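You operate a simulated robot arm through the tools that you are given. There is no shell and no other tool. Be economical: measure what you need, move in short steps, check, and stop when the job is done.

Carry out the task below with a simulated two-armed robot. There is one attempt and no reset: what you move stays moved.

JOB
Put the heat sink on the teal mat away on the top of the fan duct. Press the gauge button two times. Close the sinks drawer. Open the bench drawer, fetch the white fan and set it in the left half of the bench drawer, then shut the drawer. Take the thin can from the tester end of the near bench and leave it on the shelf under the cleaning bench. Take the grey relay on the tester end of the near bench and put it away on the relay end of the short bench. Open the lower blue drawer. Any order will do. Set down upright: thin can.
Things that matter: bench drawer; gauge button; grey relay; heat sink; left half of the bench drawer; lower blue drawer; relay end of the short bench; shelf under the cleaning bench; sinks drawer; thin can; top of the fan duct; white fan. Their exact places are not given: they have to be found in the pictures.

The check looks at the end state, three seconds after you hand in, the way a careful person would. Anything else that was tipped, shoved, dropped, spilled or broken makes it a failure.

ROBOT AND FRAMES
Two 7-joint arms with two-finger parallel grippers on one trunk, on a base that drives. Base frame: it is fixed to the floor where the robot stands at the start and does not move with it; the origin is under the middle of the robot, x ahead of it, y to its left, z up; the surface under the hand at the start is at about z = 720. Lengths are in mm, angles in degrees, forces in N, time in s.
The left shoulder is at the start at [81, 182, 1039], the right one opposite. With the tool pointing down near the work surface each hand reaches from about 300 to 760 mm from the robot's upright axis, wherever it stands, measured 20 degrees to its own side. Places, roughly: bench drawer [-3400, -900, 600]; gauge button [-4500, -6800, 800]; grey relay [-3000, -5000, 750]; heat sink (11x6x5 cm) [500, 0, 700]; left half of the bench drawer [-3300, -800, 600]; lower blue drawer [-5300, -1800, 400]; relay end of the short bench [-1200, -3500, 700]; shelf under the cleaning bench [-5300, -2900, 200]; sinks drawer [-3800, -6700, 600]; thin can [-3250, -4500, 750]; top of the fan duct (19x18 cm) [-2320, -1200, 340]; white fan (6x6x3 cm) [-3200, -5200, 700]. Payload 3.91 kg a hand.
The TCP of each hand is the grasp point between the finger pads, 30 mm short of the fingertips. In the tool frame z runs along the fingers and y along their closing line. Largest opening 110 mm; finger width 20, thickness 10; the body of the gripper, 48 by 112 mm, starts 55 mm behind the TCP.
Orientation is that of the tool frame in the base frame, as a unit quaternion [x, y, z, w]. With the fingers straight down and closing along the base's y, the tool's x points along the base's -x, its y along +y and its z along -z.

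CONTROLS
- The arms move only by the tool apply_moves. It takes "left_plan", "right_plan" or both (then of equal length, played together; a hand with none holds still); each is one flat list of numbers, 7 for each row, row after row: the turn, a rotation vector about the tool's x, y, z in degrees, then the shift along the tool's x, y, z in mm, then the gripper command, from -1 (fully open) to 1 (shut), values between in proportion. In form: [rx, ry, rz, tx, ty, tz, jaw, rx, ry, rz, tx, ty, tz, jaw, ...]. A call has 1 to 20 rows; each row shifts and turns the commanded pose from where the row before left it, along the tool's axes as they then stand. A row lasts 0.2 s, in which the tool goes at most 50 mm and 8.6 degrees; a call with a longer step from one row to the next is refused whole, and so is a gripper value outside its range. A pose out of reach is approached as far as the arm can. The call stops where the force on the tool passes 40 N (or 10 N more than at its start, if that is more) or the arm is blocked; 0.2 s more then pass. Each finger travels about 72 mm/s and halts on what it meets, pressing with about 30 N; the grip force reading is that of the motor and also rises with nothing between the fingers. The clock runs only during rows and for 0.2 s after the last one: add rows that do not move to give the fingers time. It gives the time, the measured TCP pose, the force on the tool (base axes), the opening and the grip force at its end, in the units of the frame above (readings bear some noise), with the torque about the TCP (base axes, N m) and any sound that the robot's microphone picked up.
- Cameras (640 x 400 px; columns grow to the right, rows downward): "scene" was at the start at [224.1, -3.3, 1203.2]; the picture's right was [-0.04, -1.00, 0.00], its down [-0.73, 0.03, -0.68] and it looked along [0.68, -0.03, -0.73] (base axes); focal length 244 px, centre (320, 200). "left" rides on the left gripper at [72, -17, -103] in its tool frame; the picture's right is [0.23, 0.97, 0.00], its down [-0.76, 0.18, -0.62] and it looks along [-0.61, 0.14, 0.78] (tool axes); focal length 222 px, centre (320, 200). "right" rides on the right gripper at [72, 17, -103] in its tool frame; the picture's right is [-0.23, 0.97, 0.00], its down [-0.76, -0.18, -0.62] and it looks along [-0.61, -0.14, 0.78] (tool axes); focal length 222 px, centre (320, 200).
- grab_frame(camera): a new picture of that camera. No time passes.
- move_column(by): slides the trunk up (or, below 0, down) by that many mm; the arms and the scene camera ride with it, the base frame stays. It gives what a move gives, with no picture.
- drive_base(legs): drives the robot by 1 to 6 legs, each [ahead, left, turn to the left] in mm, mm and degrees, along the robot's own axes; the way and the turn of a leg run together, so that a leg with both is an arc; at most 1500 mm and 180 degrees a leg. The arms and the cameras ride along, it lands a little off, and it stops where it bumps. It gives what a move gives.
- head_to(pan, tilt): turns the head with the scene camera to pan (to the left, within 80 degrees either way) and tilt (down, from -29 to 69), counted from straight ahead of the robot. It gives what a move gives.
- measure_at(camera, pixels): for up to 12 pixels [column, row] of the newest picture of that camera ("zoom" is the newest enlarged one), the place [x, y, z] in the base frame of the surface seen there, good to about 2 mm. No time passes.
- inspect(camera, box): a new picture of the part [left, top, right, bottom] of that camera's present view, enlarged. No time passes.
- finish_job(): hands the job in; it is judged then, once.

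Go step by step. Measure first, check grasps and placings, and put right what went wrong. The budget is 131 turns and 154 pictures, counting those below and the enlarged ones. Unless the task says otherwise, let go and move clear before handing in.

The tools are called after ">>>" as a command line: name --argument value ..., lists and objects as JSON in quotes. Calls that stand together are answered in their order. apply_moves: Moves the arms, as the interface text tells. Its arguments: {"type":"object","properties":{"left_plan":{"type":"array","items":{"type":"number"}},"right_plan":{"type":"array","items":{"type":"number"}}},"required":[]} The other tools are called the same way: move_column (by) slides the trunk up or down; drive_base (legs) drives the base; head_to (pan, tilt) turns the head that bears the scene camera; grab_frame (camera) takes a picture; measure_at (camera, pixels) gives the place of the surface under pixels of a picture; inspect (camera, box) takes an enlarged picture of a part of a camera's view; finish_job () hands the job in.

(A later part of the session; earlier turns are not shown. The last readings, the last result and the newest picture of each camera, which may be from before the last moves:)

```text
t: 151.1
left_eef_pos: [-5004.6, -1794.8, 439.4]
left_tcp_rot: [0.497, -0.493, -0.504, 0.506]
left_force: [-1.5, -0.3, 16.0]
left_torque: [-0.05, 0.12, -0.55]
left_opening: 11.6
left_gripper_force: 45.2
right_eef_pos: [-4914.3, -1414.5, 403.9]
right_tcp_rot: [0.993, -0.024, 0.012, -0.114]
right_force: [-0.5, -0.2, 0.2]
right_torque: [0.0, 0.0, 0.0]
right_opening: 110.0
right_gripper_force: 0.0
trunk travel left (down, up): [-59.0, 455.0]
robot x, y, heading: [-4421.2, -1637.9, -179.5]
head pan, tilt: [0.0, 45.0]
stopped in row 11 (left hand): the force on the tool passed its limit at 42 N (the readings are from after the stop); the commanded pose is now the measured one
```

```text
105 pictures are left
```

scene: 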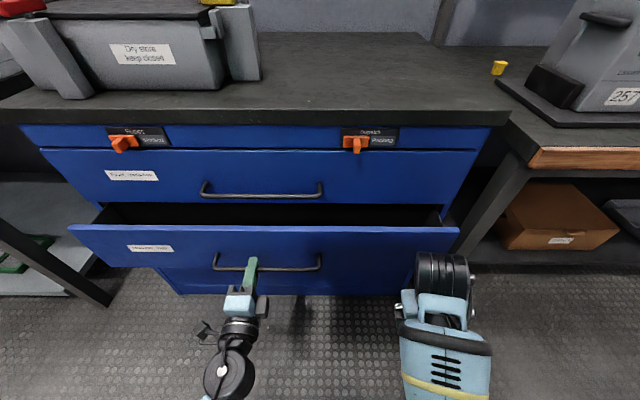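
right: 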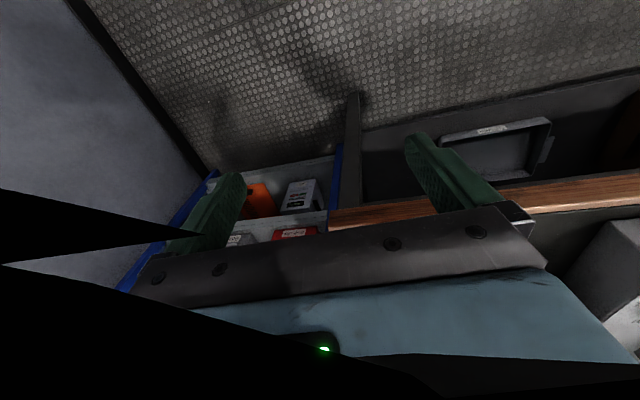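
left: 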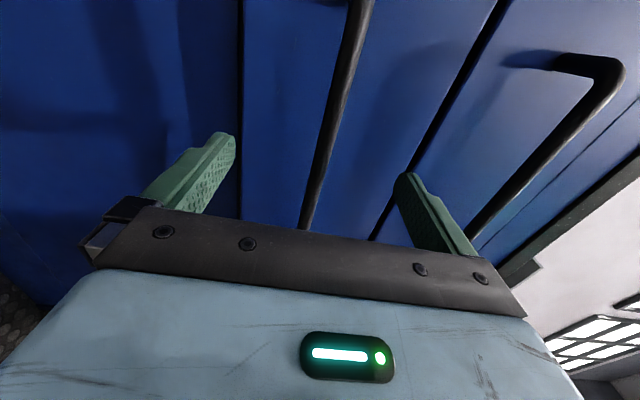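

The drawer is opening. I continue by backing the base 250 mm with the grip held.

>>> drive_base --legs '[[-250, 0, 0]]'

>>> grab_frame --camera "scene"

```text
t: 152.9
left_eef_pos: [-4755.1, -1795.0, 439.2]
left_tcp_rot: [0.498, -0.492, -0.502, 0.508]
left_force: [-0.8, -14.4, 31.8]
left_torque: [-0.17, 0.2, -0.21]
left_opening: 11.7
left_gripper_force: 44.9
right_eef_pos: [-4668.4, -1411.8, 407.2]
right_tcp_rot: [0.993, -0.025, 0.003, -0.115]
right_force: [0.0, -0.1, 0.1]
right_torque: [0.01, -0.01, -0.01]
right_opening: 110.1
right_gripper_force: 0.0
trunk travel left (down, up): [-59.0, 455.0]
robot x, y, heading: [-4169.8, -1636.0, -179.0]
head pan, tilt: [0.0, 45.0]
```

```text
104 pictures are left
```

scene: 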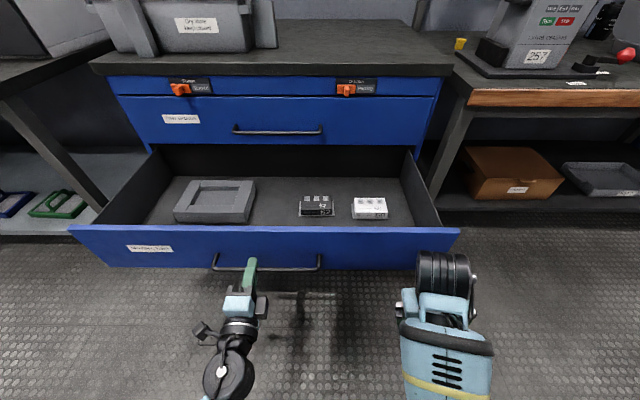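

Drawer is out ~325 mm. I pull 80 mm more to be sure, checking whether it stops.

>>> drive_base --legs '[[-80, 0, 0]]'

>>> grab_frame --camera "scene"

>>> measure_at --camera "scene" --pixels '[[300, 267], [200, 250], [280, 150]]'

```text
t: 154.0
left_eef_pos: [-4674.9, -1795.9, 440.7]
left_tcp_rot: [0.499, -0.49, -0.502, 0.509]
left_force: [2.7, -7.1, 16.3]
left_torque: [-0.08, 0.2, 0.84]
left_opening: 11.6
left_gripper_force: 45.2
right_eef_pos: [-4591.8, -1411.6, 408.7]
right_tcp_rot: [0.993, -0.025, 0.004, -0.115]
right_force: [-0.6, -0.6, 0.8]
right_torque: [0.01, 0.02, 0.0]
right_opening: 110.0
right_gripper_force: 0.0
trunk travel left (down, up): [-59.0, 455.0]
robot x, y, heading: [-4090.3, -1637.3, -179.6]
head pan, tilt: [0.0, 45.0]
```

```text
103 pictures are left
```

scene: 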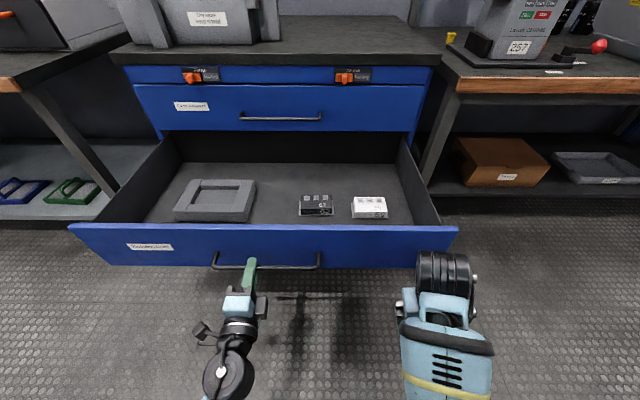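

```text
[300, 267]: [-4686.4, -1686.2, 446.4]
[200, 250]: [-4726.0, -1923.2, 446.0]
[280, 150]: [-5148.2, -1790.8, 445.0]
```

The drawer is open 400 mm. I release, withdraw, raise the trunk and head south.

>>> apply_moves --left_plan '[0, 0, 0, 0, 0, 0, 0.2, 0, 0, 0, 0, 0, 0, -0.6, 0, 0, 0, 0, 0, 0, -1, 0, 0, 0, 0, 0, -40, -1, 0, 0, 0, 0, 0, -40, -1, 0, 0, 0, 0, 0, -20, -1]'

>>> drive_base --legs '[[-120, 0, 0]]'

>>> move_column --by 350

>>> drive_base --legs '[[0, 0, 90], [0, -250, 0]]'

>>> head_to --pan 0 --tilt 20

>>> grab_frame --camera "scene"

```text
t: 155.4
left_eef_pos: [-4575.8, -1794.2, 439.5]
left_tcp_rot: [0.5, -0.491, -0.501, 0.509]
left_force: [0.0, 0.8, 0.8]
left_torque: [-0.04, 0.0, 0.04]
left_opening: 109.9
left_gripper_force: 0.1
right_eef_pos: [-4590.4, -1410.8, 408.1]
right_tcp_rot: [0.993, -0.025, 0.004, -0.115]
right_force: [-0.2, 0.5, 0.1]
right_torque: [-0.02, -0.01, 0.01]
right_opening: 109.6
right_gripper_force: 0.0
trunk travel left (down, up): [-59.0, 455.0]
robot x, y, heading: [-4092.1, -1635.4, -179.5]
head pan, tilt: [0.0, 45.0]
```

```text
t: 156.6
left_eef_pos: [-4456.1, -1793.8, 440.1]
left_tcp_rot: [0.5, -0.491, -0.502, 0.508]
left_force: [0.4, 0.4, 0.3]
left_torque: [0.02, 0.05, 0.0]
left_opening: 109.9
left_gripper_force: 0.1
right_eef_pos: [-4471.0, -1410.6, 407.3]
right_tcp_rot: [0.993, -0.025, 0.004, -0.115]
right_force: [1.2, 0.5, 0.0]
right_torque: [0.02, 0.01, -0.01]
right_opening: 110.1
right_gripper_force: 0.0
trunk travel left (down, up): [-59.0, 455.0]
robot x, y, heading: [-3972.7, -1631.4, -179.3]
head pan, tilt: [0.0, 45.0]
```

```text
t: 160.1
left_eef_pos: [-4457.3, -1792.5, 788.4]
left_tcp_rot: [0.499, -0.491, -0.501, 0.509]
left_force: [-0.1, 0.1, 0.4]
left_torque: [-0.03, -0.03, -0.02]
left_opening: 109.9
left_gripper_force: 0.1
right_eef_pos: [-4471.7, -1411.0, 756.7]
right_tcp_rot: [0.993, -0.025, 0.005, -0.115]
right_force: [-0.8, -0.8, -0.7]
right_torque: [-0.01, 0.0, -0.01]
right_opening: 110.1
right_gripper_force: 0.1
trunk travel left (down, up): [-409.0, 105.0]
robot x, y, heading: [-3971.6, -1636.3, -179.5]
head pan, tilt: [0.0, 45.0]
```

```text
t: 166.7
left_eef_pos: [-4054.0, -2122.5, 790.1]
left_tcp_rot: [0.7, 0.011, 0.01, 0.714]
left_force: [0.1, -0.4, 0.0]
left_torque: [0.04, -0.01, 0.02]
left_opening: 110.0
left_gripper_force: 0.0
right_eef_pos: [-4437.4, -2144.1, 757.3]
right_tcp_rot: [0.714, 0.69, -0.079, -0.084]
right_force: [0.0, 0.7, 0.3]
right_torque: [-0.02, 0.02, -0.04]
right_opening: 110.1
right_gripper_force: 0.1
trunk travel left (down, up): [-409.0, 105.0]
robot x, y, heading: [-4222.0, -1639.9, -88.7]
head pan, tilt: [0.0, 45.0]
```

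```text
t: 167.6
left_eef_pos: [-4054.2, -2123.0, 788.2]
left_tcp_rot: [0.7, 0.011, 0.01, 0.714]
left_force: [-0.5, -0.2, 0.2]
left_torque: [0.01, -0.01, -0.01]
left_opening: 110.0
left_gripper_force: 0.1
right_eef_pos: [-4436.9, -2142.5, 756.3]
right_tcp_rot: [0.715, 0.689, -0.079, -0.084]
right_force: [-0.3, -0.3, -0.1]
right_torque: [-0.03, 0.02, -0.01]
right_opening: 110.2
right_gripper_force: 0.1
trunk travel left (down, up): [-409.0, 105.0]
robot x, y, heading: [-4217.4, -1638.7, -88.5]
head pan, tilt: [0.0, 20.0]
```

```text
102 pictures are left
```

scene: 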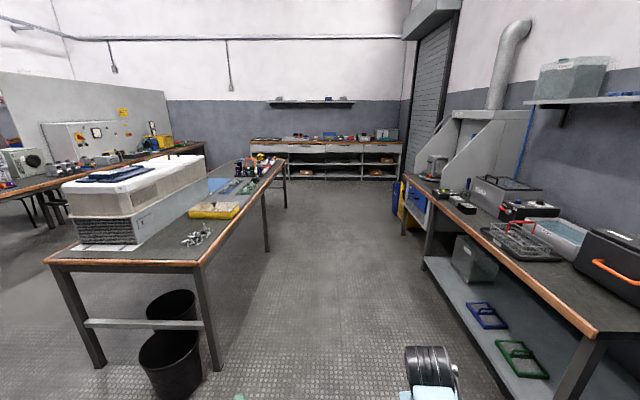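

I see the near bench (left), the cleaning bench (right) and the far bench with drawers at (325,150). I zoom on the far bench and near bench.

>>> inspect --camera "scene" --box '[240, 90, 420, 190]'

>>> inspect --camera "scene" --box '[170, 140, 300, 230]'

>>> measure_at --camera "scene" --pixels '[[260, 145], [330, 148], [390, 148], [285, 160], [250, 185], [205, 260], [240, 210], [255, 160], [430, 200], [560, 310], [525, 340], [480, 250]]'

```text
3.56 times, centred on (330, 140) of scene
```

zoom: 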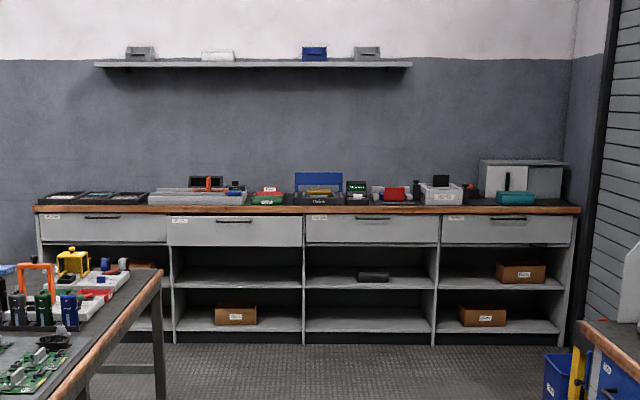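

```text
4.44 times, centred on (235, 185) of scene
```

zoom: 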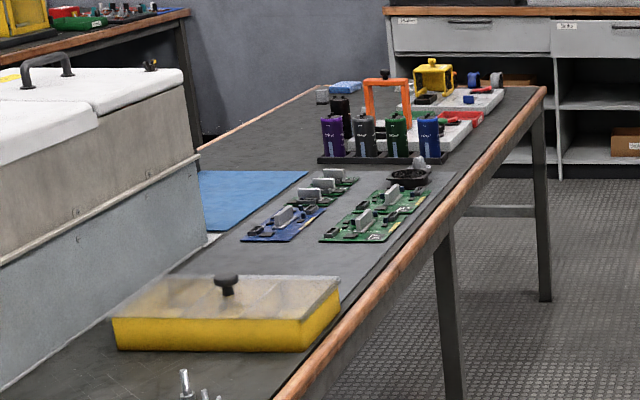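

```text
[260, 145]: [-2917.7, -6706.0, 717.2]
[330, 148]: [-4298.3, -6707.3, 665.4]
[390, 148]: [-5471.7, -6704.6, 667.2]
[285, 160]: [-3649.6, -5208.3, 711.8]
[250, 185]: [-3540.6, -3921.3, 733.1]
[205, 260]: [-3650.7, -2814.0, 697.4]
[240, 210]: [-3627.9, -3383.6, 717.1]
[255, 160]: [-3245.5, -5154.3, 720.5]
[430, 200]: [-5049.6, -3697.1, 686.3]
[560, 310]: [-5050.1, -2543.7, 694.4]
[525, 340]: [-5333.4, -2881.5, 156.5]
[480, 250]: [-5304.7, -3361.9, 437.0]
```

The sinks drawer looks like the second one (slightly pulled out). I drive south along x≈−4220 to y≈−5750.

>>> drive_base --legs '[[0, 0, -1.5], [1400, 0, 0], [1400, 0, 0], [1250, 0, 0]]'

>>> head_to --pan 0 --tilt 35

>>> grab_frame --camera "scene"

```text
t: 187.4
left_eef_pos: [-4019.3, -6179.6, 790.0]
left_tcp_rot: [0.7, 0.007, 0.006, 0.714]
left_force: [-0.5, 0.2, 0.2]
left_torque: [0.01, 0.01, 0.0]
left_opening: 109.8
left_gripper_force: 0.1
right_eef_pos: [-4400.3, -6196.2, 757.0]
right_tcp_rot: [0.718, 0.687, -0.079, -0.084]
right_force: [0.5, 0.0, 0.4]
right_torque: [0.03, 0.03, 0.01]
right_opening: 110.0
right_gripper_force: 0.0
trunk travel left (down, up): [-409.0, 105.0]
robot x, y, heading: [-4177.3, -5697.1, -89.1]
head pan, tilt: [0.0, 20.0]
```

```text
t: 188.2
left_eef_pos: [-4018.7, -6179.3, 789.4]
left_tcp_rot: [0.7, 0.008, 0.007, 0.714]
left_force: [0.0, 0.4, -0.2]
left_torque: [0.0, -0.01, -0.03]
left_opening: 109.9
left_gripper_force: 0.1
right_eef_pos: [-4400.6, -6196.6, 756.1]
right_tcp_rot: [0.718, 0.687, -0.079, -0.083]
right_force: [-0.3, -0.6, -0.1]
right_torque: [0.0, 0.04, 0.02]
right_opening: 110.2
right_gripper_force: 0.0
trunk travel left (down, up): [-409.0, 105.0]
robot x, y, heading: [-4178.1, -5695.7, -88.9]
head pan, tilt: [0.0, 35.0]
```

```text
99 pictures are left
```

scene: 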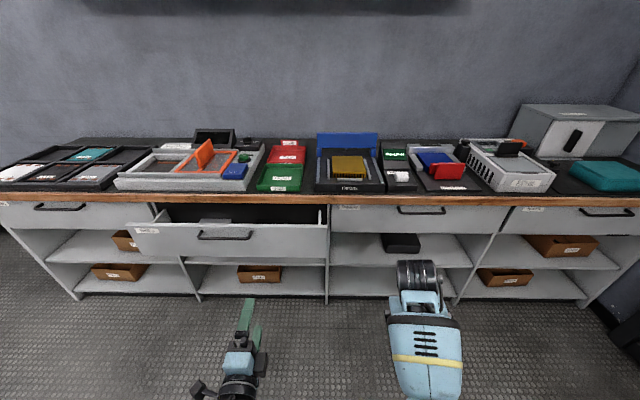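

The second drawer, at (230,235), is open. I zoom on it and on the gauges on the bench top.

>>> inspect --camera "scene" --box '[110, 190, 340, 280]'

>>> inspect --camera "scene" --box '[250, 120, 420, 230]'

>>> inspect --camera "scene" --box '[390, 110, 570, 230]'

>>> measure_at --camera "scene" --pixels '[[225, 238], [150, 245], [320, 245], [230, 252], [350, 165], [285, 180], [395, 175], [435, 172], [400, 220], [160, 230], [240, 198]]'

```text
2.78 times, centred on (225, 235) of scene
```

zoom: 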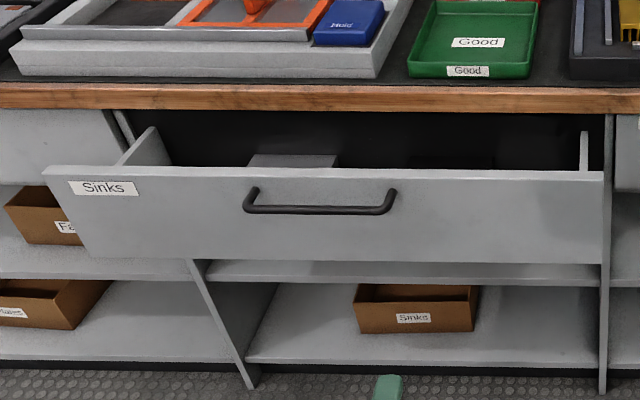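

```text
3.64 times, centred on (335, 175) of scene
```

zoom: 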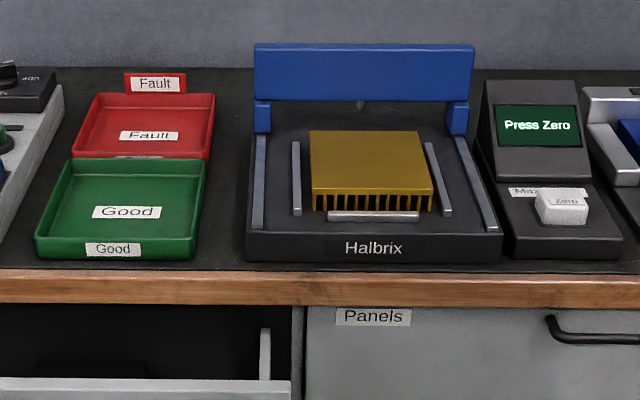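

```text
3.33 times, centred on (480, 170) of scene
```

zoom: 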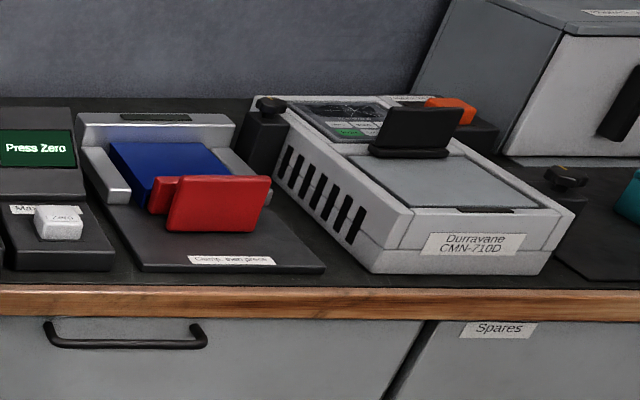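

```text
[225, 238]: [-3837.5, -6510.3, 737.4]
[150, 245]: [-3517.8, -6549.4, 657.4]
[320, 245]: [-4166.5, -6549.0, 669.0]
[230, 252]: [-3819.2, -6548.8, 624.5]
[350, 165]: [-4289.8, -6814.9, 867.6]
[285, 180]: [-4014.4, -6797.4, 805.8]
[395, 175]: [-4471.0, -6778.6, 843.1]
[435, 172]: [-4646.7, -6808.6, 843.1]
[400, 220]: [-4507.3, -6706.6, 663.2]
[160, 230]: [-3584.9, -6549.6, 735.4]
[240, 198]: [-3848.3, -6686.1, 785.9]
```

The "Sinks" drawer face stands at y −6549 vs bench front −6705. I shift left, lower the trunk 120 and drive to 90 mm short, fingers shut, aiming below the handle.

>>> move_column --by -125

>>> drive_base --legs '[[0, 180, -1], [240, 0, 0]]'

>>> apply_moves --left_plan '[0, 0, 0, 0, 0, 0, 0.3, 0, 0, 0, 0, 0, 0, 1, 0, 0, 0, 0, 0, 0, 1, 0, 0, 0, 0, 0, 0, 1, 0, 0, 0, 0, 0, 0, 1, 0, 0, 0, 0, 0, 0, 1, 0, 0, 0, 0, 0, 0, 1]'

>>> grab_frame --camera "scene"

>>> grab_frame --camera "left"

```text
t: 189.7
left_eef_pos: [-4018.1, -6180.7, 664.0]
left_tcp_rot: [0.699, 0.008, 0.008, 0.715]
left_force: [0.3, 1.0, -0.2]
left_torque: [0.0, 0.0, 0.01]
left_opening: 109.9
left_gripper_force: 0.0
right_eef_pos: [-4401.2, -6195.9, 631.0]
right_tcp_rot: [0.717, 0.687, -0.079, -0.084]
right_force: [0.0, 0.1, 0.3]
right_torque: [0.04, 0.04, 0.01]
right_opening: 110.0
right_gripper_force: 0.0
trunk travel left (down, up): [-284.0, 230.0]
robot x, y, heading: [-4176.6, -5697.5, -88.9]
head pan, tilt: [0.0, 35.0]
```

```text
t: 193.4
left_eef_pos: [-3846.2, -6427.1, 664.0]
left_tcp_rot: [0.701, 0.001, 0.0, 0.714]
left_force: [0.5, -0.3, 0.0]
left_torque: [0.01, 0.02, 0.02]
left_opening: 110.1
left_gripper_force: 0.1
right_eef_pos: [-4228.9, -6436.5, 631.0]
right_tcp_rot: [0.723, 0.681, -0.077, -0.084]
right_force: [-0.3, 0.5, -0.5]
right_torque: [0.01, 0.02, -0.01]
right_opening: 110.0
right_gripper_force: 0.0
trunk travel left (down, up): [-284.0, 230.0]
robot x, y, heading: [-3998.2, -5940.6, -90.1]
head pan, tilt: [0.0, 35.0]
```

```text
t: 195.0
left_eef_pos: [-3846.0, -6426.2, 663.4]
left_tcp_rot: [0.7, 0.002, 0.001, 0.714]
left_force: [0.4, -0.3, -0.1]
left_torque: [0.01, -0.05, -0.02]
left_opening: 0.3
left_gripper_force: 29.7
right_eef_pos: [-4229.5, -6437.0, 633.2]
right_tcp_rot: [0.724, 0.68, -0.079, -0.085]
right_force: [-0.2, 0.4, -1.1]
right_torque: [0.02, 0.0, 0.0]
right_opening: 110.2
right_gripper_force: 0.1
trunk travel left (down, up): [-284.0, 230.0]
robot x, y, heading: [-4000.5, -5942.1, -90.1]
head pan, tilt: [0.0, 35.0]
```

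```text
95 pictures are left
```

scene: 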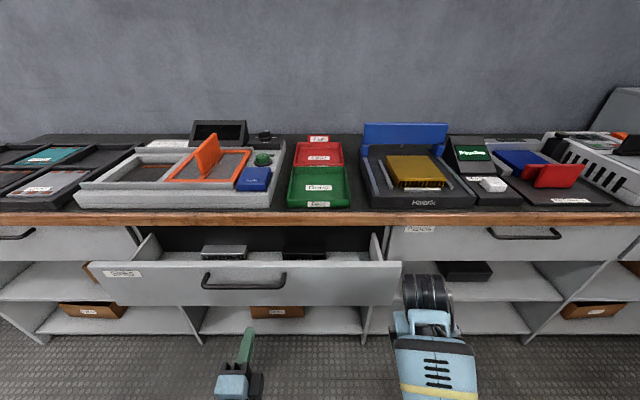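

```text
94 pictures are left
```

left: 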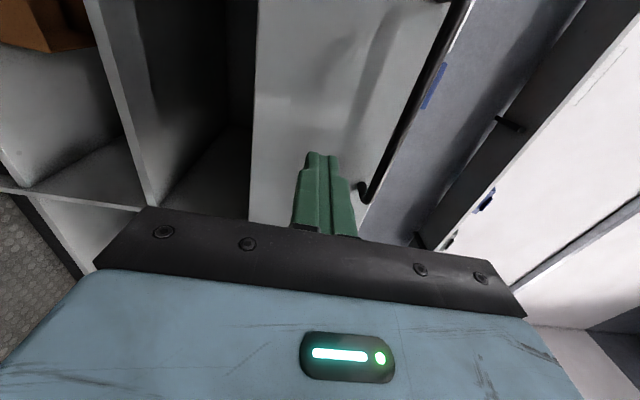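

>>> measure_at --camera "scene" --pixels '[[243, 285], [245, 298], [245, 268], [395, 285], [235, 245], [492, 184], [490, 190], [470, 155]]'

>>> measure_at --camera "left" --pixels '[[325, 120], [345, 80], [400, 120], [280, 120]]'

```text
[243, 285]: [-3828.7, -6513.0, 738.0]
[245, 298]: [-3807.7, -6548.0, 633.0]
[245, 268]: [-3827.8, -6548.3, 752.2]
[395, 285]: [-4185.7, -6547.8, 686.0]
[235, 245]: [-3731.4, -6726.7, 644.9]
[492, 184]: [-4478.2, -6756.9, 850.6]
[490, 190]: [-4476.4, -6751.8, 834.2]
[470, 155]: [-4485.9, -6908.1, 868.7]
```

```text
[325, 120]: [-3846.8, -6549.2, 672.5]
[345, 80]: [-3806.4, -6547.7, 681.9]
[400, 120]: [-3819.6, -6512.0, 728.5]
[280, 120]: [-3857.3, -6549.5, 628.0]
```

Clear below the handle. I push forward: 85 mm approach then slow steps.

>>> apply_moves --left_plan '[0, 0, 0, 0, 0, 42, 1, 0, 0, 0, 0, 0, 42, 1, 0, 0, 0, 0, 0, 10, 1, 0, 0, 0, 0, 0, 10, 1, 0, 0, 0, 0, 0, 10, 1, 0, 0, 0, 0, 0, 10, 1, 0, 0, 0, 0, 0, 10, 1, 0, 0, 0, 0, 0, 10, 1, 0, 0, 0, 0, 0, 10, 1, 0, 0, 0, 0, 0, 10, 1, 0, 0, 0, 0, 0, 10, 1, 0, 0, 0, 0, 0, 10, 1, 0, 0, 0, 0, 0, 10, 1, 0, 0, 0, 0, 0, 10, 1, 0, 0, 0, 0, 0, 10, 1, 0, 0, 0, 0, 0, 10, 1, 0, 0, 0, 0, 0, 10, 1, 0, 0, 0, 0, 0, 10, 1]'

```text
t: 198.8
left_eef_pos: [-3846.7, -6670.7, 668.2]
left_tcp_rot: [0.7, 0.001, 0.0, 0.714]
left_force: [0.1, 0.2, 0.4]
left_torque: [-0.01, 0.02, 0.03]
left_opening: 0.0
left_gripper_force: 30.4
right_eef_pos: [-4227.9, -6437.2, 632.4]
right_tcp_rot: [0.724, 0.681, -0.077, -0.086]
right_force: [-0.2, -0.5, 0.3]
right_torque: [0.01, 0.02, 0.02]
right_opening: 110.0
right_gripper_force: 0.0
trunk travel left (down, up): [-284.0, 230.0]
robot x, y, heading: [-3997.0, -5939.7, -90.1]
head pan, tilt: [0.0, 35.0]
```

>>> apply_moves --left_plan '[0, 0, 0, 0, 0, 8, 1, 0, 0, 0, 0, 0, 6, 1, 0, 0, 0, 0, 0, 0, 1]'

>>> inspect --camera "scene" --box '[80, 200, 520, 340]'

>>> measure_at --camera "zoom" --pixels '[[130, 80], [330, 80], [430, 80], [560, 80]]'

```text
t: 199.3
left_eef_pos: [-3845.8, -6677.2, 667.6]
left_tcp_rot: [0.7, 0.002, 0.0, 0.714]
left_force: [1.7, 25.3, 10.4]
left_torque: [-0.15, 0.02, -0.03]
left_opening: 0.0
left_gripper_force: 29.9
right_eef_pos: [-4227.5, -6433.8, 633.8]
right_tcp_rot: [0.723, 0.682, -0.079, -0.084]
right_force: [-0.5, 0.4, 0.0]
right_torque: [0.0, -0.01, -0.01]
right_opening: 110.1
right_gripper_force: 0.1
trunk travel left (down, up): [-284.0, 230.0]
robot x, y, heading: [-4000.7, -5939.7, -89.8]
head pan, tilt: [0.0, 35.0]
stopped in row 2 (left hand): the force on the tool passed its limit at 52 N (the readings are from after the stop); the commanded pose is now the measured one
```

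```text
1.45 times, centred on (300, 270) of scene
```

zoom: 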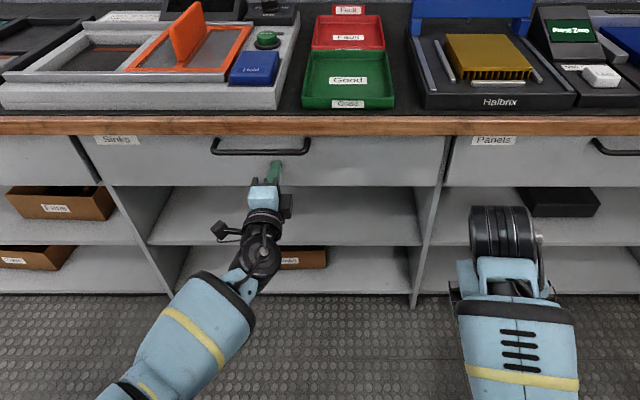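

```text
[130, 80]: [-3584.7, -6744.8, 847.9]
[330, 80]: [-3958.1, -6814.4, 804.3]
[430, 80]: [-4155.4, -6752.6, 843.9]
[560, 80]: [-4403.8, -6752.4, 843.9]
```

The sinks drawer is flush now. I retract the left hand, raise the trunk, straighten the right hand and shift right toward the gauge's white "Zero" button.

>>> apply_moves --left_plan '[0, 0, 0, 0, 0, -40, 1, 0, 0, 0, 0, 0, -45, 1, 0, 0, 0, 0, 0, -45, 1, 0, 0, 0, 0, 0, -45, 1, 0, 0, 0, 0, 0, -45, 1, 0, 0, 0, 0, 0, 0, 1]' --right_plan '[0, 0, 0, 0, 0, 0, 0, -6.6, -0.2, -1.65, 0, 0, 0, 1, -6.6, -0.2, -1.65, 0, 0, 0, 1, 0, 0, 0, 0, 0, 0, 1, 0, 0, 0, 0, 0, 0, 1, 0, 0, 0, 0, 0, 0, 1]'

>>> move_column --by 230

>>> drive_base --legs '[[0, -250, 0]]'

>>> head_to --pan -15 --tilt 45

>>> grab_frame --camera "scene"

```text
t: 200.7
left_eef_pos: [-3844.8, -6457.7, 662.8]
left_tcp_rot: [0.701, 0.001, 0.001, 0.713]
left_force: [-0.2, 0.1, 0.4]
left_torque: [0.0, 0.0, -0.02]
left_opening: 0.0
left_gripper_force: 30.0
right_eef_pos: [-4229.0, -6437.8, 633.7]
right_tcp_rot: [0.709, 0.705, 0.0, 0.0]
right_force: [-0.2, -0.5, -0.7]
right_torque: [0.02, 0.02, 0.04]
right_opening: 0.2
right_gripper_force: 29.9
trunk travel left (down, up): [-284.0, 230.0]
robot x, y, heading: [-3996.9, -5938.6, -90.0]
head pan, tilt: [0.0, 35.0]
```

```text
t: 203.1
left_eef_pos: [-3847.4, -6457.7, 890.1]
left_tcp_rot: [0.703, 0.002, 0.002, 0.711]
left_force: [0.5, 0.1, 1.4]
left_torque: [-0.02, 0.03, -0.02]
left_opening: 0.4
left_gripper_force: 29.8
right_eef_pos: [-4228.7, -6436.1, 861.2]
right_tcp_rot: [0.709, 0.706, 0.002, -0.002]
right_force: [-0.3, 0.2, 0.8]
right_torque: [-0.02, -0.01, -0.01]
right_opening: 0.0
right_gripper_force: 29.7
trunk travel left (down, up): [-514.0, 0.0]
robot x, y, heading: [-3997.6, -5938.6, -89.9]
head pan, tilt: [0.0, 35.0]
```

```text
t: 205.9
left_eef_pos: [-4093.2, -6458.1, 892.8]
left_tcp_rot: [0.702, 0.004, 0.003, 0.712]
left_force: [-0.7, -0.3, 0.1]
left_torque: [0.03, 0.0, 0.03]
left_opening: 0.2
left_gripper_force: 29.9
right_eef_pos: [-4473.3, -6438.8, 863.4]
right_tcp_rot: [0.706, 0.708, 0.001, -0.001]
right_force: [0.2, -1.5, 0.4]
right_torque: [0.02, 0.01, 0.02]
right_opening: 0.2
right_gripper_force: 29.9
trunk travel left (down, up): [-514.0, 0.0]
robot x, y, heading: [-4244.2, -5940.6, -89.5]
head pan, tilt: [0.0, 35.0]
```

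```text
t: 206.7
left_eef_pos: [-4093.5, -6459.2, 892.1]
left_tcp_rot: [0.702, 0.004, 0.003, 0.712]
left_force: [-0.5, -0.5, -0.3]
left_torque: [-0.01, 0.0, 0.04]
left_opening: 0.0
left_gripper_force: 30.3
right_eef_pos: [-4475.4, -6438.6, 862.5]
right_tcp_rot: [0.706, 0.708, 0.001, 0.0]
right_force: [-0.5, -0.3, 0.2]
right_torque: [0.0, -0.01, 0.01]
right_opening: 0.0
right_gripper_force: 30.2
trunk travel left (down, up): [-514.0, 0.0]
robot x, y, heading: [-4244.9, -5941.4, -89.5]
head pan, tilt: [-15.0, 45.0]
```

```text
92 pictures are left
```

scene: 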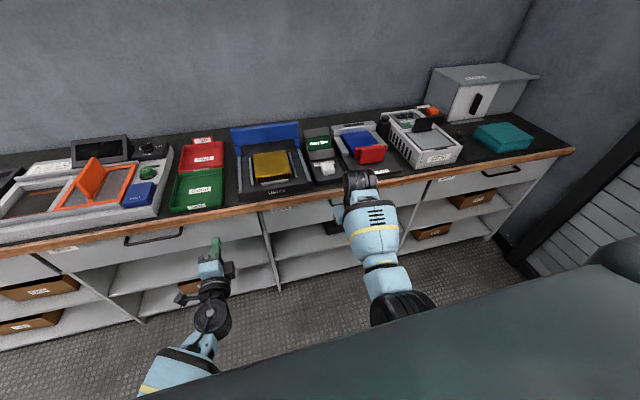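

>>> inspect --camera "scene" --box '[290, 115, 400, 195]'

>>> measure_at --camera "zoom" --pixels '[[218, 296], [205, 285], [240, 280], [190, 320], [215, 330], [170, 200], [160, 120], [250, 310], [215, 278], [400, 220], [225, 290]]'

```text
5.00 times, centred on (345, 155) of scene
```

zoom: 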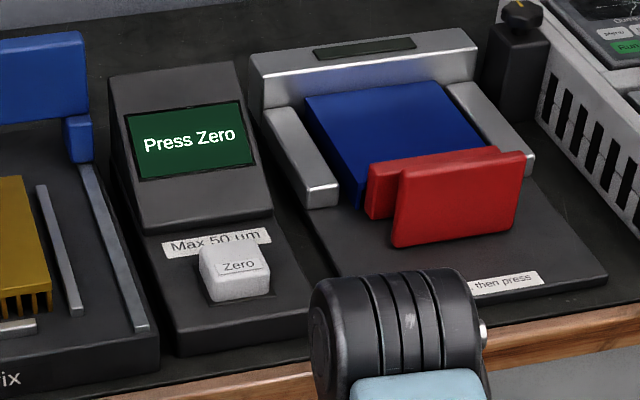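

```text
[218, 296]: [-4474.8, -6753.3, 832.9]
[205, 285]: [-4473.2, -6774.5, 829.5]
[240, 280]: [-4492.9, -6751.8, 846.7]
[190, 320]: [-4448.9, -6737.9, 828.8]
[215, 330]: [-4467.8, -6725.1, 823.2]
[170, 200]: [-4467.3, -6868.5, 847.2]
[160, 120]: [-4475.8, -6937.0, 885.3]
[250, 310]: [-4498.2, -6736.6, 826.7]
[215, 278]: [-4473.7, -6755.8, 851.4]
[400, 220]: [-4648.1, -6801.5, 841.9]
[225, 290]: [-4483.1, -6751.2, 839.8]
```

Button cap top is at about (−4482, −6767, 853). I raise the right hand, pull the left back, and drive forward 230.

>>> apply_moves --right_plan '[0, 0, 0, 0, 0, -40, 1, 0, 0, 0, 0, 0, -40, 1, 0, 0, 0, 0, 0, -25, 1]' --left_plan '[0, 0, 0, 0, 0, -30, 1, 0, 0, 0, 0, 0, -30, 1, 0, 0, 0, 0, 0, 0, 1]'

>>> drive_base --legs '[[230, 0, -0.5]]'

>>> apply_moves --right_plan '[0, 0, 0, -25, 0, 0, 1, 0, 0, 0, -25, 0, 0, 1, 0, 0, 0, 0, 0, 0, 1]'

>>> grab_frame --camera "right"

>>> grab_frame --camera "scene"

```text
t: 207.7
left_eef_pos: [-4095.5, -6399.8, 892.2]
left_tcp_rot: [0.702, 0.004, 0.003, 0.713]
left_force: [0.4, -0.3, -0.4]
left_torque: [-0.01, -0.02, -0.04]
left_opening: 0.0
left_gripper_force: 30.3
right_eef_pos: [-4528.2, -6440.9, 963.9]
right_tcp_rot: [0.727, 0.685, -0.025, -0.03]
right_force: [0.5, 0.2, -0.1]
right_torque: [0.01, 0.0, 0.04]
right_opening: 0.0
right_gripper_force: 30.2
right hand out of reach, approached as far as the arm can: row 3
trunk travel left (down, up): [-514.0, 0.0]
robot x, y, heading: [-4246.1, -5940.4, -89.4]
head pan, tilt: [-15.0, 45.0]
stopped in row 3 (right hand): the arm was blocked; the commanded pose is now the measured one
```

```text
t: 209.4
left_eef_pos: [-4098.7, -6630.5, 891.7]
left_tcp_rot: [0.702, 0.0, 0.0, 0.712]
left_force: [0.2, -0.3, 0.3]
left_torque: [-0.03, -0.01, -0.03]
left_opening: 0.0
left_gripper_force: 29.8
right_eef_pos: [-4534.6, -6666.5, 962.3]
right_tcp_rot: [0.731, 0.682, -0.025, -0.031]
right_force: [0.3, -0.4, -0.4]
right_torque: [0.01, 0.02, 0.01]
right_opening: 0.0
right_gripper_force: 30.2
trunk travel left (down, up): [-514.0, 0.0]
robot x, y, heading: [-4247.3, -6165.4, -90.1]
head pan, tilt: [-15.0, 45.0]
```

```text
t: 210.2
left_eef_pos: [-4099.6, -6629.5, 891.9]
left_tcp_rot: [0.701, -0.001, -0.001, 0.713]
left_force: [-0.2, -0.1, 0.8]
left_torque: [0.01, -0.01, -0.01]
left_opening: 0.0
left_gripper_force: 30.1
right_eef_pos: [-4536.6, -6714.9, 961.6]
right_tcp_rot: [0.731, 0.682, -0.024, -0.03]
right_force: [-0.6, 0.1, -0.7]
right_torque: [-0.01, 0.0, 0.03]
right_opening: 0.0
right_gripper_force: 29.7
trunk travel left (down, up): [-514.0, 0.0]
robot x, y, heading: [-4247.5, -6166.9, -90.3]
head pan, tilt: [-15.0, 45.0]
```

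```text
90 pictures are left
```

right: 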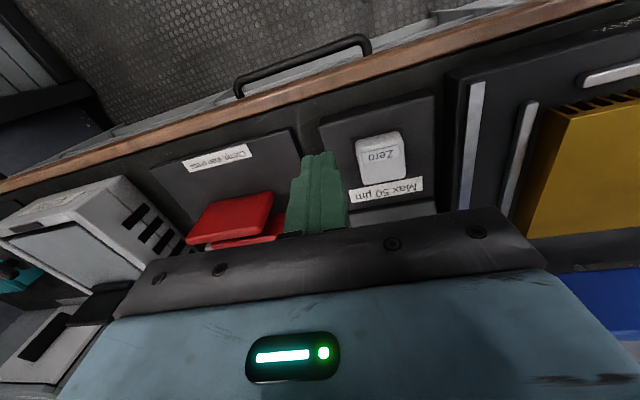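

```text
89 pictures are left
```

scene: 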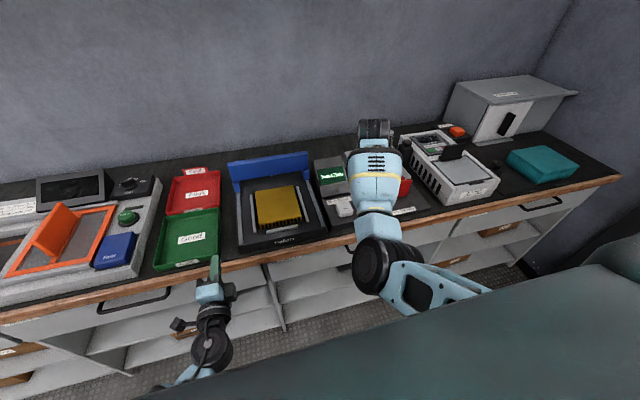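

The hand is over the bench; the "Zero" button is at right-camera (378,155). I measure it.

>>> measure_at --camera "right" --pixels '[[378, 155], [368, 148], [392, 145], [372, 168], [395, 162], [378, 138], [385, 190]]'

```text
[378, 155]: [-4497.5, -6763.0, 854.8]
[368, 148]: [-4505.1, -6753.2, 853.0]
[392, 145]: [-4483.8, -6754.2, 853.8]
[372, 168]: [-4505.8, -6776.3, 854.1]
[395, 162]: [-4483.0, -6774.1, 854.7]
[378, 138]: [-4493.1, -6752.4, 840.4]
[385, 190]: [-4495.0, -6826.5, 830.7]
```

Button centre is (−4494.5, −6765, 854.5). I straighten the tool and hover with tips ~16 mm above it.

>>> apply_moves --right_plan '[-4.4, -0.5, -4.0, 0, 0, 0, 1, 0, 0, 0, -30, 25, 0, 1, 0, 0, 0, -20, 17, 0, 1, 0, 0, 0, 0, 0, 30, 1, 0, 0, 0, 0, 0, 30, 1, 0, 0, 0, 0, 0, 0, 1]'

>>> grab_frame --camera "right"

```text
t: 211.6
left_eef_pos: [-4098.8, -6629.1, 892.6]
left_tcp_rot: [0.702, 0.0, -0.001, 0.712]
left_force: [0.2, 0.1, 0.2]
left_torque: [0.02, -0.02, -0.01]
left_opening: 0.1
left_gripper_force: 29.7
right_eef_pos: [-4495.4, -6766.5, 903.2]
right_tcp_rot: [0.708, 0.706, -0.001, 0.001]
right_force: [0.7, -0.1, -0.7]
right_torque: [-0.01, 0.03, 0.0]
right_opening: 0.0
right_gripper_force: 30.5
trunk travel left (down, up): [-514.0, 0.0]
robot x, y, heading: [-4249.2, -6166.7, -90.2]
head pan, tilt: [-15.0, 45.0]
```

```text
88 pictures are left
```

right: 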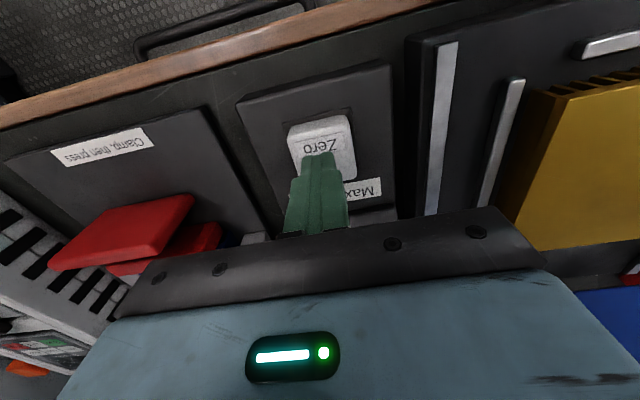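

Tips are 18 mm above the button. I press down slowly and watch for force or a sound.

>>> apply_moves --right_plan '[0, 0, 0, 0, 0, 12, 1, 0, 0, 0, 0, 0, 5, 1, 0, 0, 0, 0, 0, 3, 1, 0, 0, 0, 0, 0, 3, 1, 0, 0, 0, 0, 0, 0, 1]'

>>> inspect --camera "scene" --box '[290, 130, 420, 220]'

```text
t: 212.8
left_eef_pos: [-4098.9, -6629.9, 892.2]
left_tcp_rot: [0.702, 0.0, 0.0, 0.712]
left_force: [-0.4, 0.8, -0.1]
left_torque: [0.04, -0.03, -0.01]
left_opening: 0.0
left_gripper_force: 29.7
right_eef_pos: [-4495.4, -6767.2, 880.3]
right_tcp_rot: [0.707, 0.707, 0.0, 0.001]
right_force: [0.8, -0.5, 1.5]
right_torque: [-0.03, -0.04, 0.0]
right_opening: 0.3
right_gripper_force: 29.4
trunk travel left (down, up): [-514.0, 0.0]
robot x, y, heading: [-4246.8, -6172.6, -90.1]
head pan, tilt: [-15.0, 45.0]
```

```text
4.44 times, centred on (355, 175) of scene
```

zoom: 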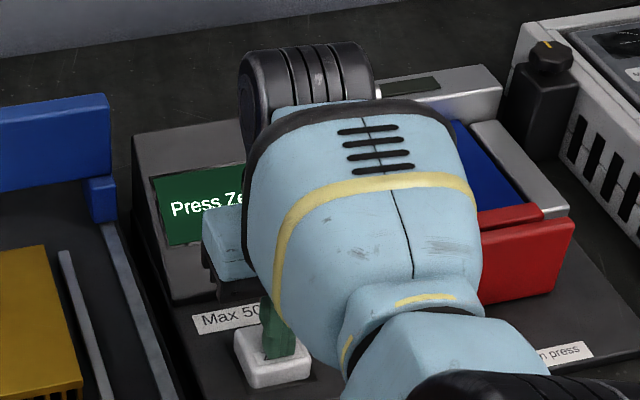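

Just touching (1.5 N). I press further in 2 mm steps.

>>> apply_moves --right_plan '[0, 0, 0, 0, 0, 2, 1, 0, 0, 0, 0, 0, 2, 1, 0, 0, 0, 0, 0, 2, 1]'

>>> inspect --camera "scene" --box '[290, 130, 420, 220]'

```text
t: 213.6
left_eef_pos: [-4099.1, -6629.9, 892.3]
left_tcp_rot: [0.701, -0.001, -0.001, 0.713]
left_force: [0.9, -0.8, -0.2]
left_torque: [-0.02, -0.01, 0.02]
left_opening: 0.0
left_gripper_force: 30.3
right_eef_pos: [-4495.4, -6766.7, 874.4]
right_tcp_rot: [0.707, 0.707, -0.001, 0.0]
right_force: [-2.2, -1.5, 2.4]
right_torque: [-0.05, 0.03, 0.06]
right_opening: 0.0
right_gripper_force: 29.8
trunk travel left (down, up): [-514.0, 0.0]
robot x, y, heading: [-4246.5, -6169.8, -90.5]
head pan, tilt: [-15.0, 45.0]
heard: click
```

```text
4.44 times, centred on (355, 175) of scene
```

zoom: 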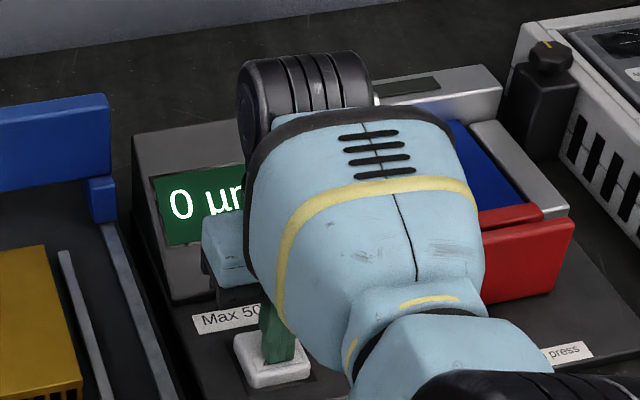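

Click heard and the display shows "0 µm": one press. I lift 16 mm to release and press a second time to the same depth.

>>> apply_moves --right_plan '[0, 0, 0, 0, 0, -8, 1, 0, 0, 0, 0, 0, -8, 1, 0, 0, 0, 0, 0, 0, 1, 0, 0, 0, 0, 0, 0, 1]'

>>> apply_moves --right_plan '[0, 0, 0, 0, 0, 7, 1, 0, 0, 0, 0, 0, 3, 1, 0, 0, 0, 0, 0, 2, 1, 0, 0, 0, 0, 0, 2, 1, 0, 0, 0, 0, 0, 2, 1]'

>>> inspect --camera "scene" --box '[290, 130, 420, 220]'

```text
t: 214.6
left_eef_pos: [-4099.3, -6630.9, 892.5]
left_tcp_rot: [0.702, -0.001, 0.0, 0.712]
left_force: [-0.2, 0.5, -0.1]
left_torque: [0.01, 0.03, 0.03]
left_opening: 0.0
left_gripper_force: 30.5
right_eef_pos: [-4495.1, -6765.7, 890.2]
right_tcp_rot: [0.707, 0.707, 0.0, 0.0]
right_force: [-0.3, -0.2, -0.2]
right_torque: [0.01, -0.02, 0.01]
right_opening: 0.0
right_gripper_force: 29.5
trunk travel left (down, up): [-514.0, 0.0]
robot x, y, heading: [-4242.5, -6164.6, -89.9]
head pan, tilt: [-15.0, 45.0]
```

```text
t: 215.8
left_eef_pos: [-4097.2, -6630.4, 892.4]
left_tcp_rot: [0.702, 0.0, 0.0, 0.713]
left_force: [-0.5, 0.3, 0.5]
left_torque: [-0.01, -0.01, -0.04]
left_opening: 0.0
left_gripper_force: 30.0
right_eef_pos: [-4495.2, -6765.6, 874.8]
right_tcp_rot: [0.707, 0.707, 0.0, 0.001]
right_force: [1.2, 0.8, 3.8]
right_torque: [0.11, -0.02, -0.06]
right_opening: 0.0
right_gripper_force: 29.8
trunk travel left (down, up): [-514.0, 0.0]
robot x, y, heading: [-4250.2, -6170.6, -90.3]
head pan, tilt: [-15.0, 45.0]
heard: click
```

```text
4.44 times, centred on (355, 175) of scene
```

zoom: 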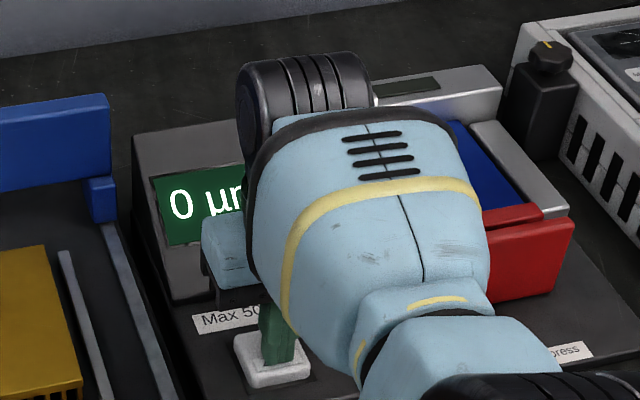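

Second click heard. I lift the right hand clear, back off, and turn to look at the tester end of the near bench.

>>> apply_moves --right_plan '[0, 0, 0, 0, 0, -20, 1, 0, 0, 0, 0, 0, -40, 1, 0, 0, 0, 0, 0, -20, 1, 0, 0, 0, 30, 0, 0, 1, 0, 0, 0, 30, 0, 0, 1]'

>>> drive_base --legs '[[-280, 0, 0], [0, 0, 140]]'

>>> head_to --pan 0 --tilt 28

>>> grab_frame --camera "scene"

```text
t: 217.0
left_eef_pos: [-4098.5, -6629.6, 891.9]
left_tcp_rot: [0.701, 0.0, -0.002, 0.713]
left_force: [-0.7, 0.4, 0.5]
left_torque: [0.0, -0.03, 0.01]
left_opening: 0.2
left_gripper_force: 29.9
right_eef_pos: [-4494.1, -6705.1, 955.1]
right_tcp_rot: [0.707, 0.708, -0.001, 0.001]
right_force: [-0.6, -0.4, 0.2]
right_torque: [-0.02, 0.0, -0.01]
right_opening: 0.0
right_gripper_force: 30.1
trunk travel left (down, up): [-514.0, 0.0]
robot x, y, heading: [-4243.4, -6170.9, -90.2]
head pan, tilt: [-15.0, 45.0]
```

```text
t: 224.7
left_eef_pos: [-4052.8, -5446.0, 891.4]
left_tcp_rot: [0.249, 0.656, 0.666, 0.253]
left_force: [0.2, 0.0, 0.6]
left_torque: [0.03, 0.03, 0.0]
left_opening: 0.0
left_gripper_force: 29.8
right_eef_pos: [-3706.2, -5651.3, 954.9]
right_tcp_rot: [-0.411, 0.912, 0.001, -0.001]
right_force: [0.1, -0.6, -0.2]
right_torque: [-0.04, 0.03, 0.0]
right_opening: 0.1
right_gripper_force: 29.5
trunk travel left (down, up): [-514.0, 0.0]
robot x, y, heading: [-4247.2, -5885.3, 48.4]
head pan, tilt: [-15.0, 45.0]
```

```text
t: 225.5
left_eef_pos: [-4054.0, -5445.6, 892.2]
left_tcp_rot: [0.25, 0.657, 0.665, 0.253]
left_force: [-0.3, 0.0, -0.7]
left_torque: [0.01, -0.05, -0.01]
left_opening: 0.3
left_gripper_force: 29.9
right_eef_pos: [-3705.1, -5651.3, 954.3]
right_tcp_rot: [-0.41, 0.912, 0.0, -0.001]
right_force: [0.7, -0.7, 0.0]
right_torque: [0.02, -0.03, 0.02]
right_opening: 0.1
right_gripper_force: 30.0
trunk travel left (down, up): [-514.0, 0.0]
robot x, y, heading: [-4245.0, -5888.0, 48.2]
head pan, tilt: [0.0, 28.0]
```

```text
84 pictures are left
```

scene: 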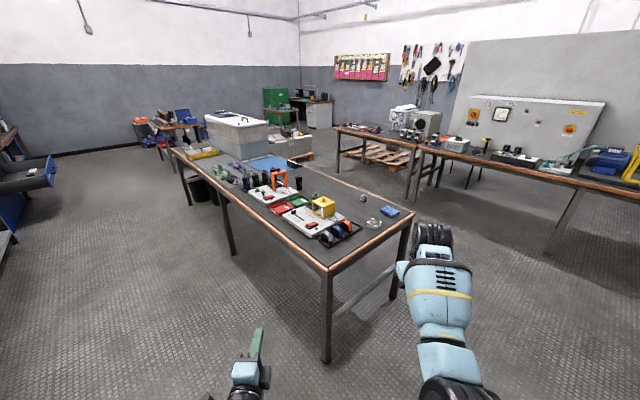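

The tester end is at (320,215). I zoom in there and measure the corners.

>>> inspect --camera "scene" --box '[210, 150, 420, 280]'

>>> measure_at --camera "zoom" --pixels '[[353, 365], [610, 200], [345, 170], [500, 225], [545, 187], [410, 145], [280, 155], [250, 45], [320, 205], [395, 235], [120, 110], [240, 90]]'

>>> inspect --camera "scene" --box '[220, 155, 330, 220]'

```text
3.05 times, centred on (315, 215) of scene
```

zoom: 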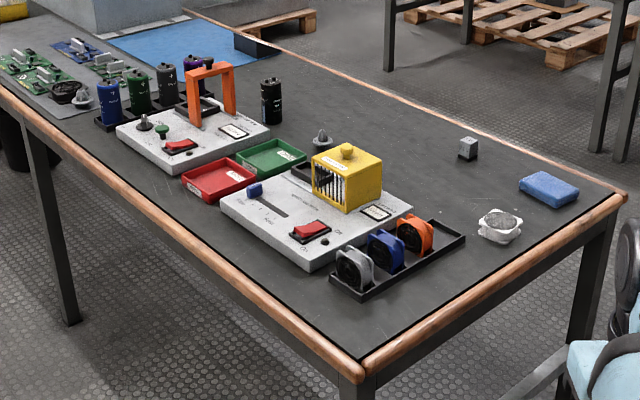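

```text
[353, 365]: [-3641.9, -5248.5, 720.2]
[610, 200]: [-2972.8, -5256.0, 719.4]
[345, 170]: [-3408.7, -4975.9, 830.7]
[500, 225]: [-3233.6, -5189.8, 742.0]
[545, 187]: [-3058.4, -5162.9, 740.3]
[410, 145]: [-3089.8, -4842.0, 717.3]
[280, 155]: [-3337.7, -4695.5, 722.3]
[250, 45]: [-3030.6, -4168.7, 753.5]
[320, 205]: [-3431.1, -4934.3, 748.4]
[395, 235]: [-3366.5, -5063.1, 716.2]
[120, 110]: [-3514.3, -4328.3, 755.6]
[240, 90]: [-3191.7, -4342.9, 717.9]
```

```text
5.82 times, centred on (275, 188) of scene
```

zoom: 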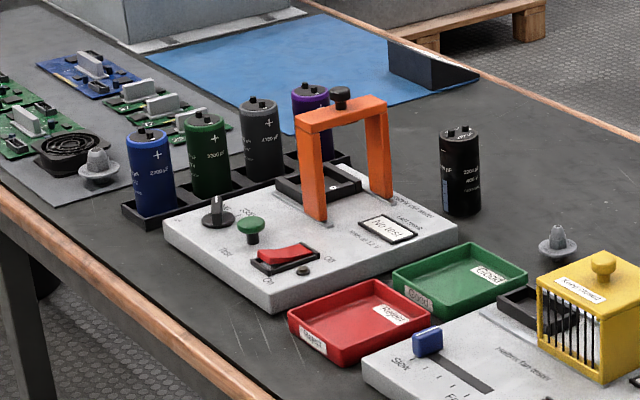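

White fan at (−3234, −5190), black thin can standing alone, grey relay at zoom (468,148). I measure relay, can, and the aisle east of the bench.

>>> measure_at --camera "zoom" --pixels '[[460, 170], [460, 130], [465, 212], [448, 132], [475, 132], [558, 240]]'

>>> measure_at --camera "scene" --pixels '[[363, 197], [363, 194], [412, 197], [337, 130], [418, 152], [440, 152], [570, 182], [550, 250], [400, 165], [440, 215], [375, 185]]'

>>> inspect --camera "scene" --box '[320, 100, 640, 260]'

```text
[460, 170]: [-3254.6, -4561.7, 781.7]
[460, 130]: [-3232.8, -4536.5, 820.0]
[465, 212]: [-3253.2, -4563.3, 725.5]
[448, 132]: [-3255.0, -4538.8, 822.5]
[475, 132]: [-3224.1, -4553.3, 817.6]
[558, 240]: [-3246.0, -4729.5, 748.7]
```

```text
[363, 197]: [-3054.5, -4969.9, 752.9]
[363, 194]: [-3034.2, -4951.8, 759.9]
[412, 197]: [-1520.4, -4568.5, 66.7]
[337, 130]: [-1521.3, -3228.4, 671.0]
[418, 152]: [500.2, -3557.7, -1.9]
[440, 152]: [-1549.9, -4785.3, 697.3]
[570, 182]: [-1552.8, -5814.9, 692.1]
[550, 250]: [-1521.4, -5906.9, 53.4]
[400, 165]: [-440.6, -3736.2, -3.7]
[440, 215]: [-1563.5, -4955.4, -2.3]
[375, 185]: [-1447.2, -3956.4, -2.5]
```

```text
2.00 times, centred on (480, 180) of scene
```

zoom: 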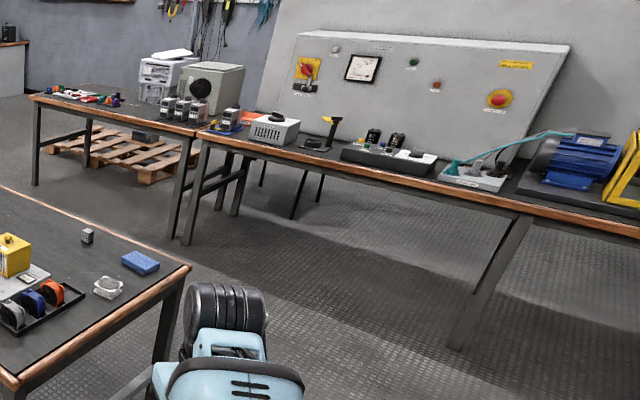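

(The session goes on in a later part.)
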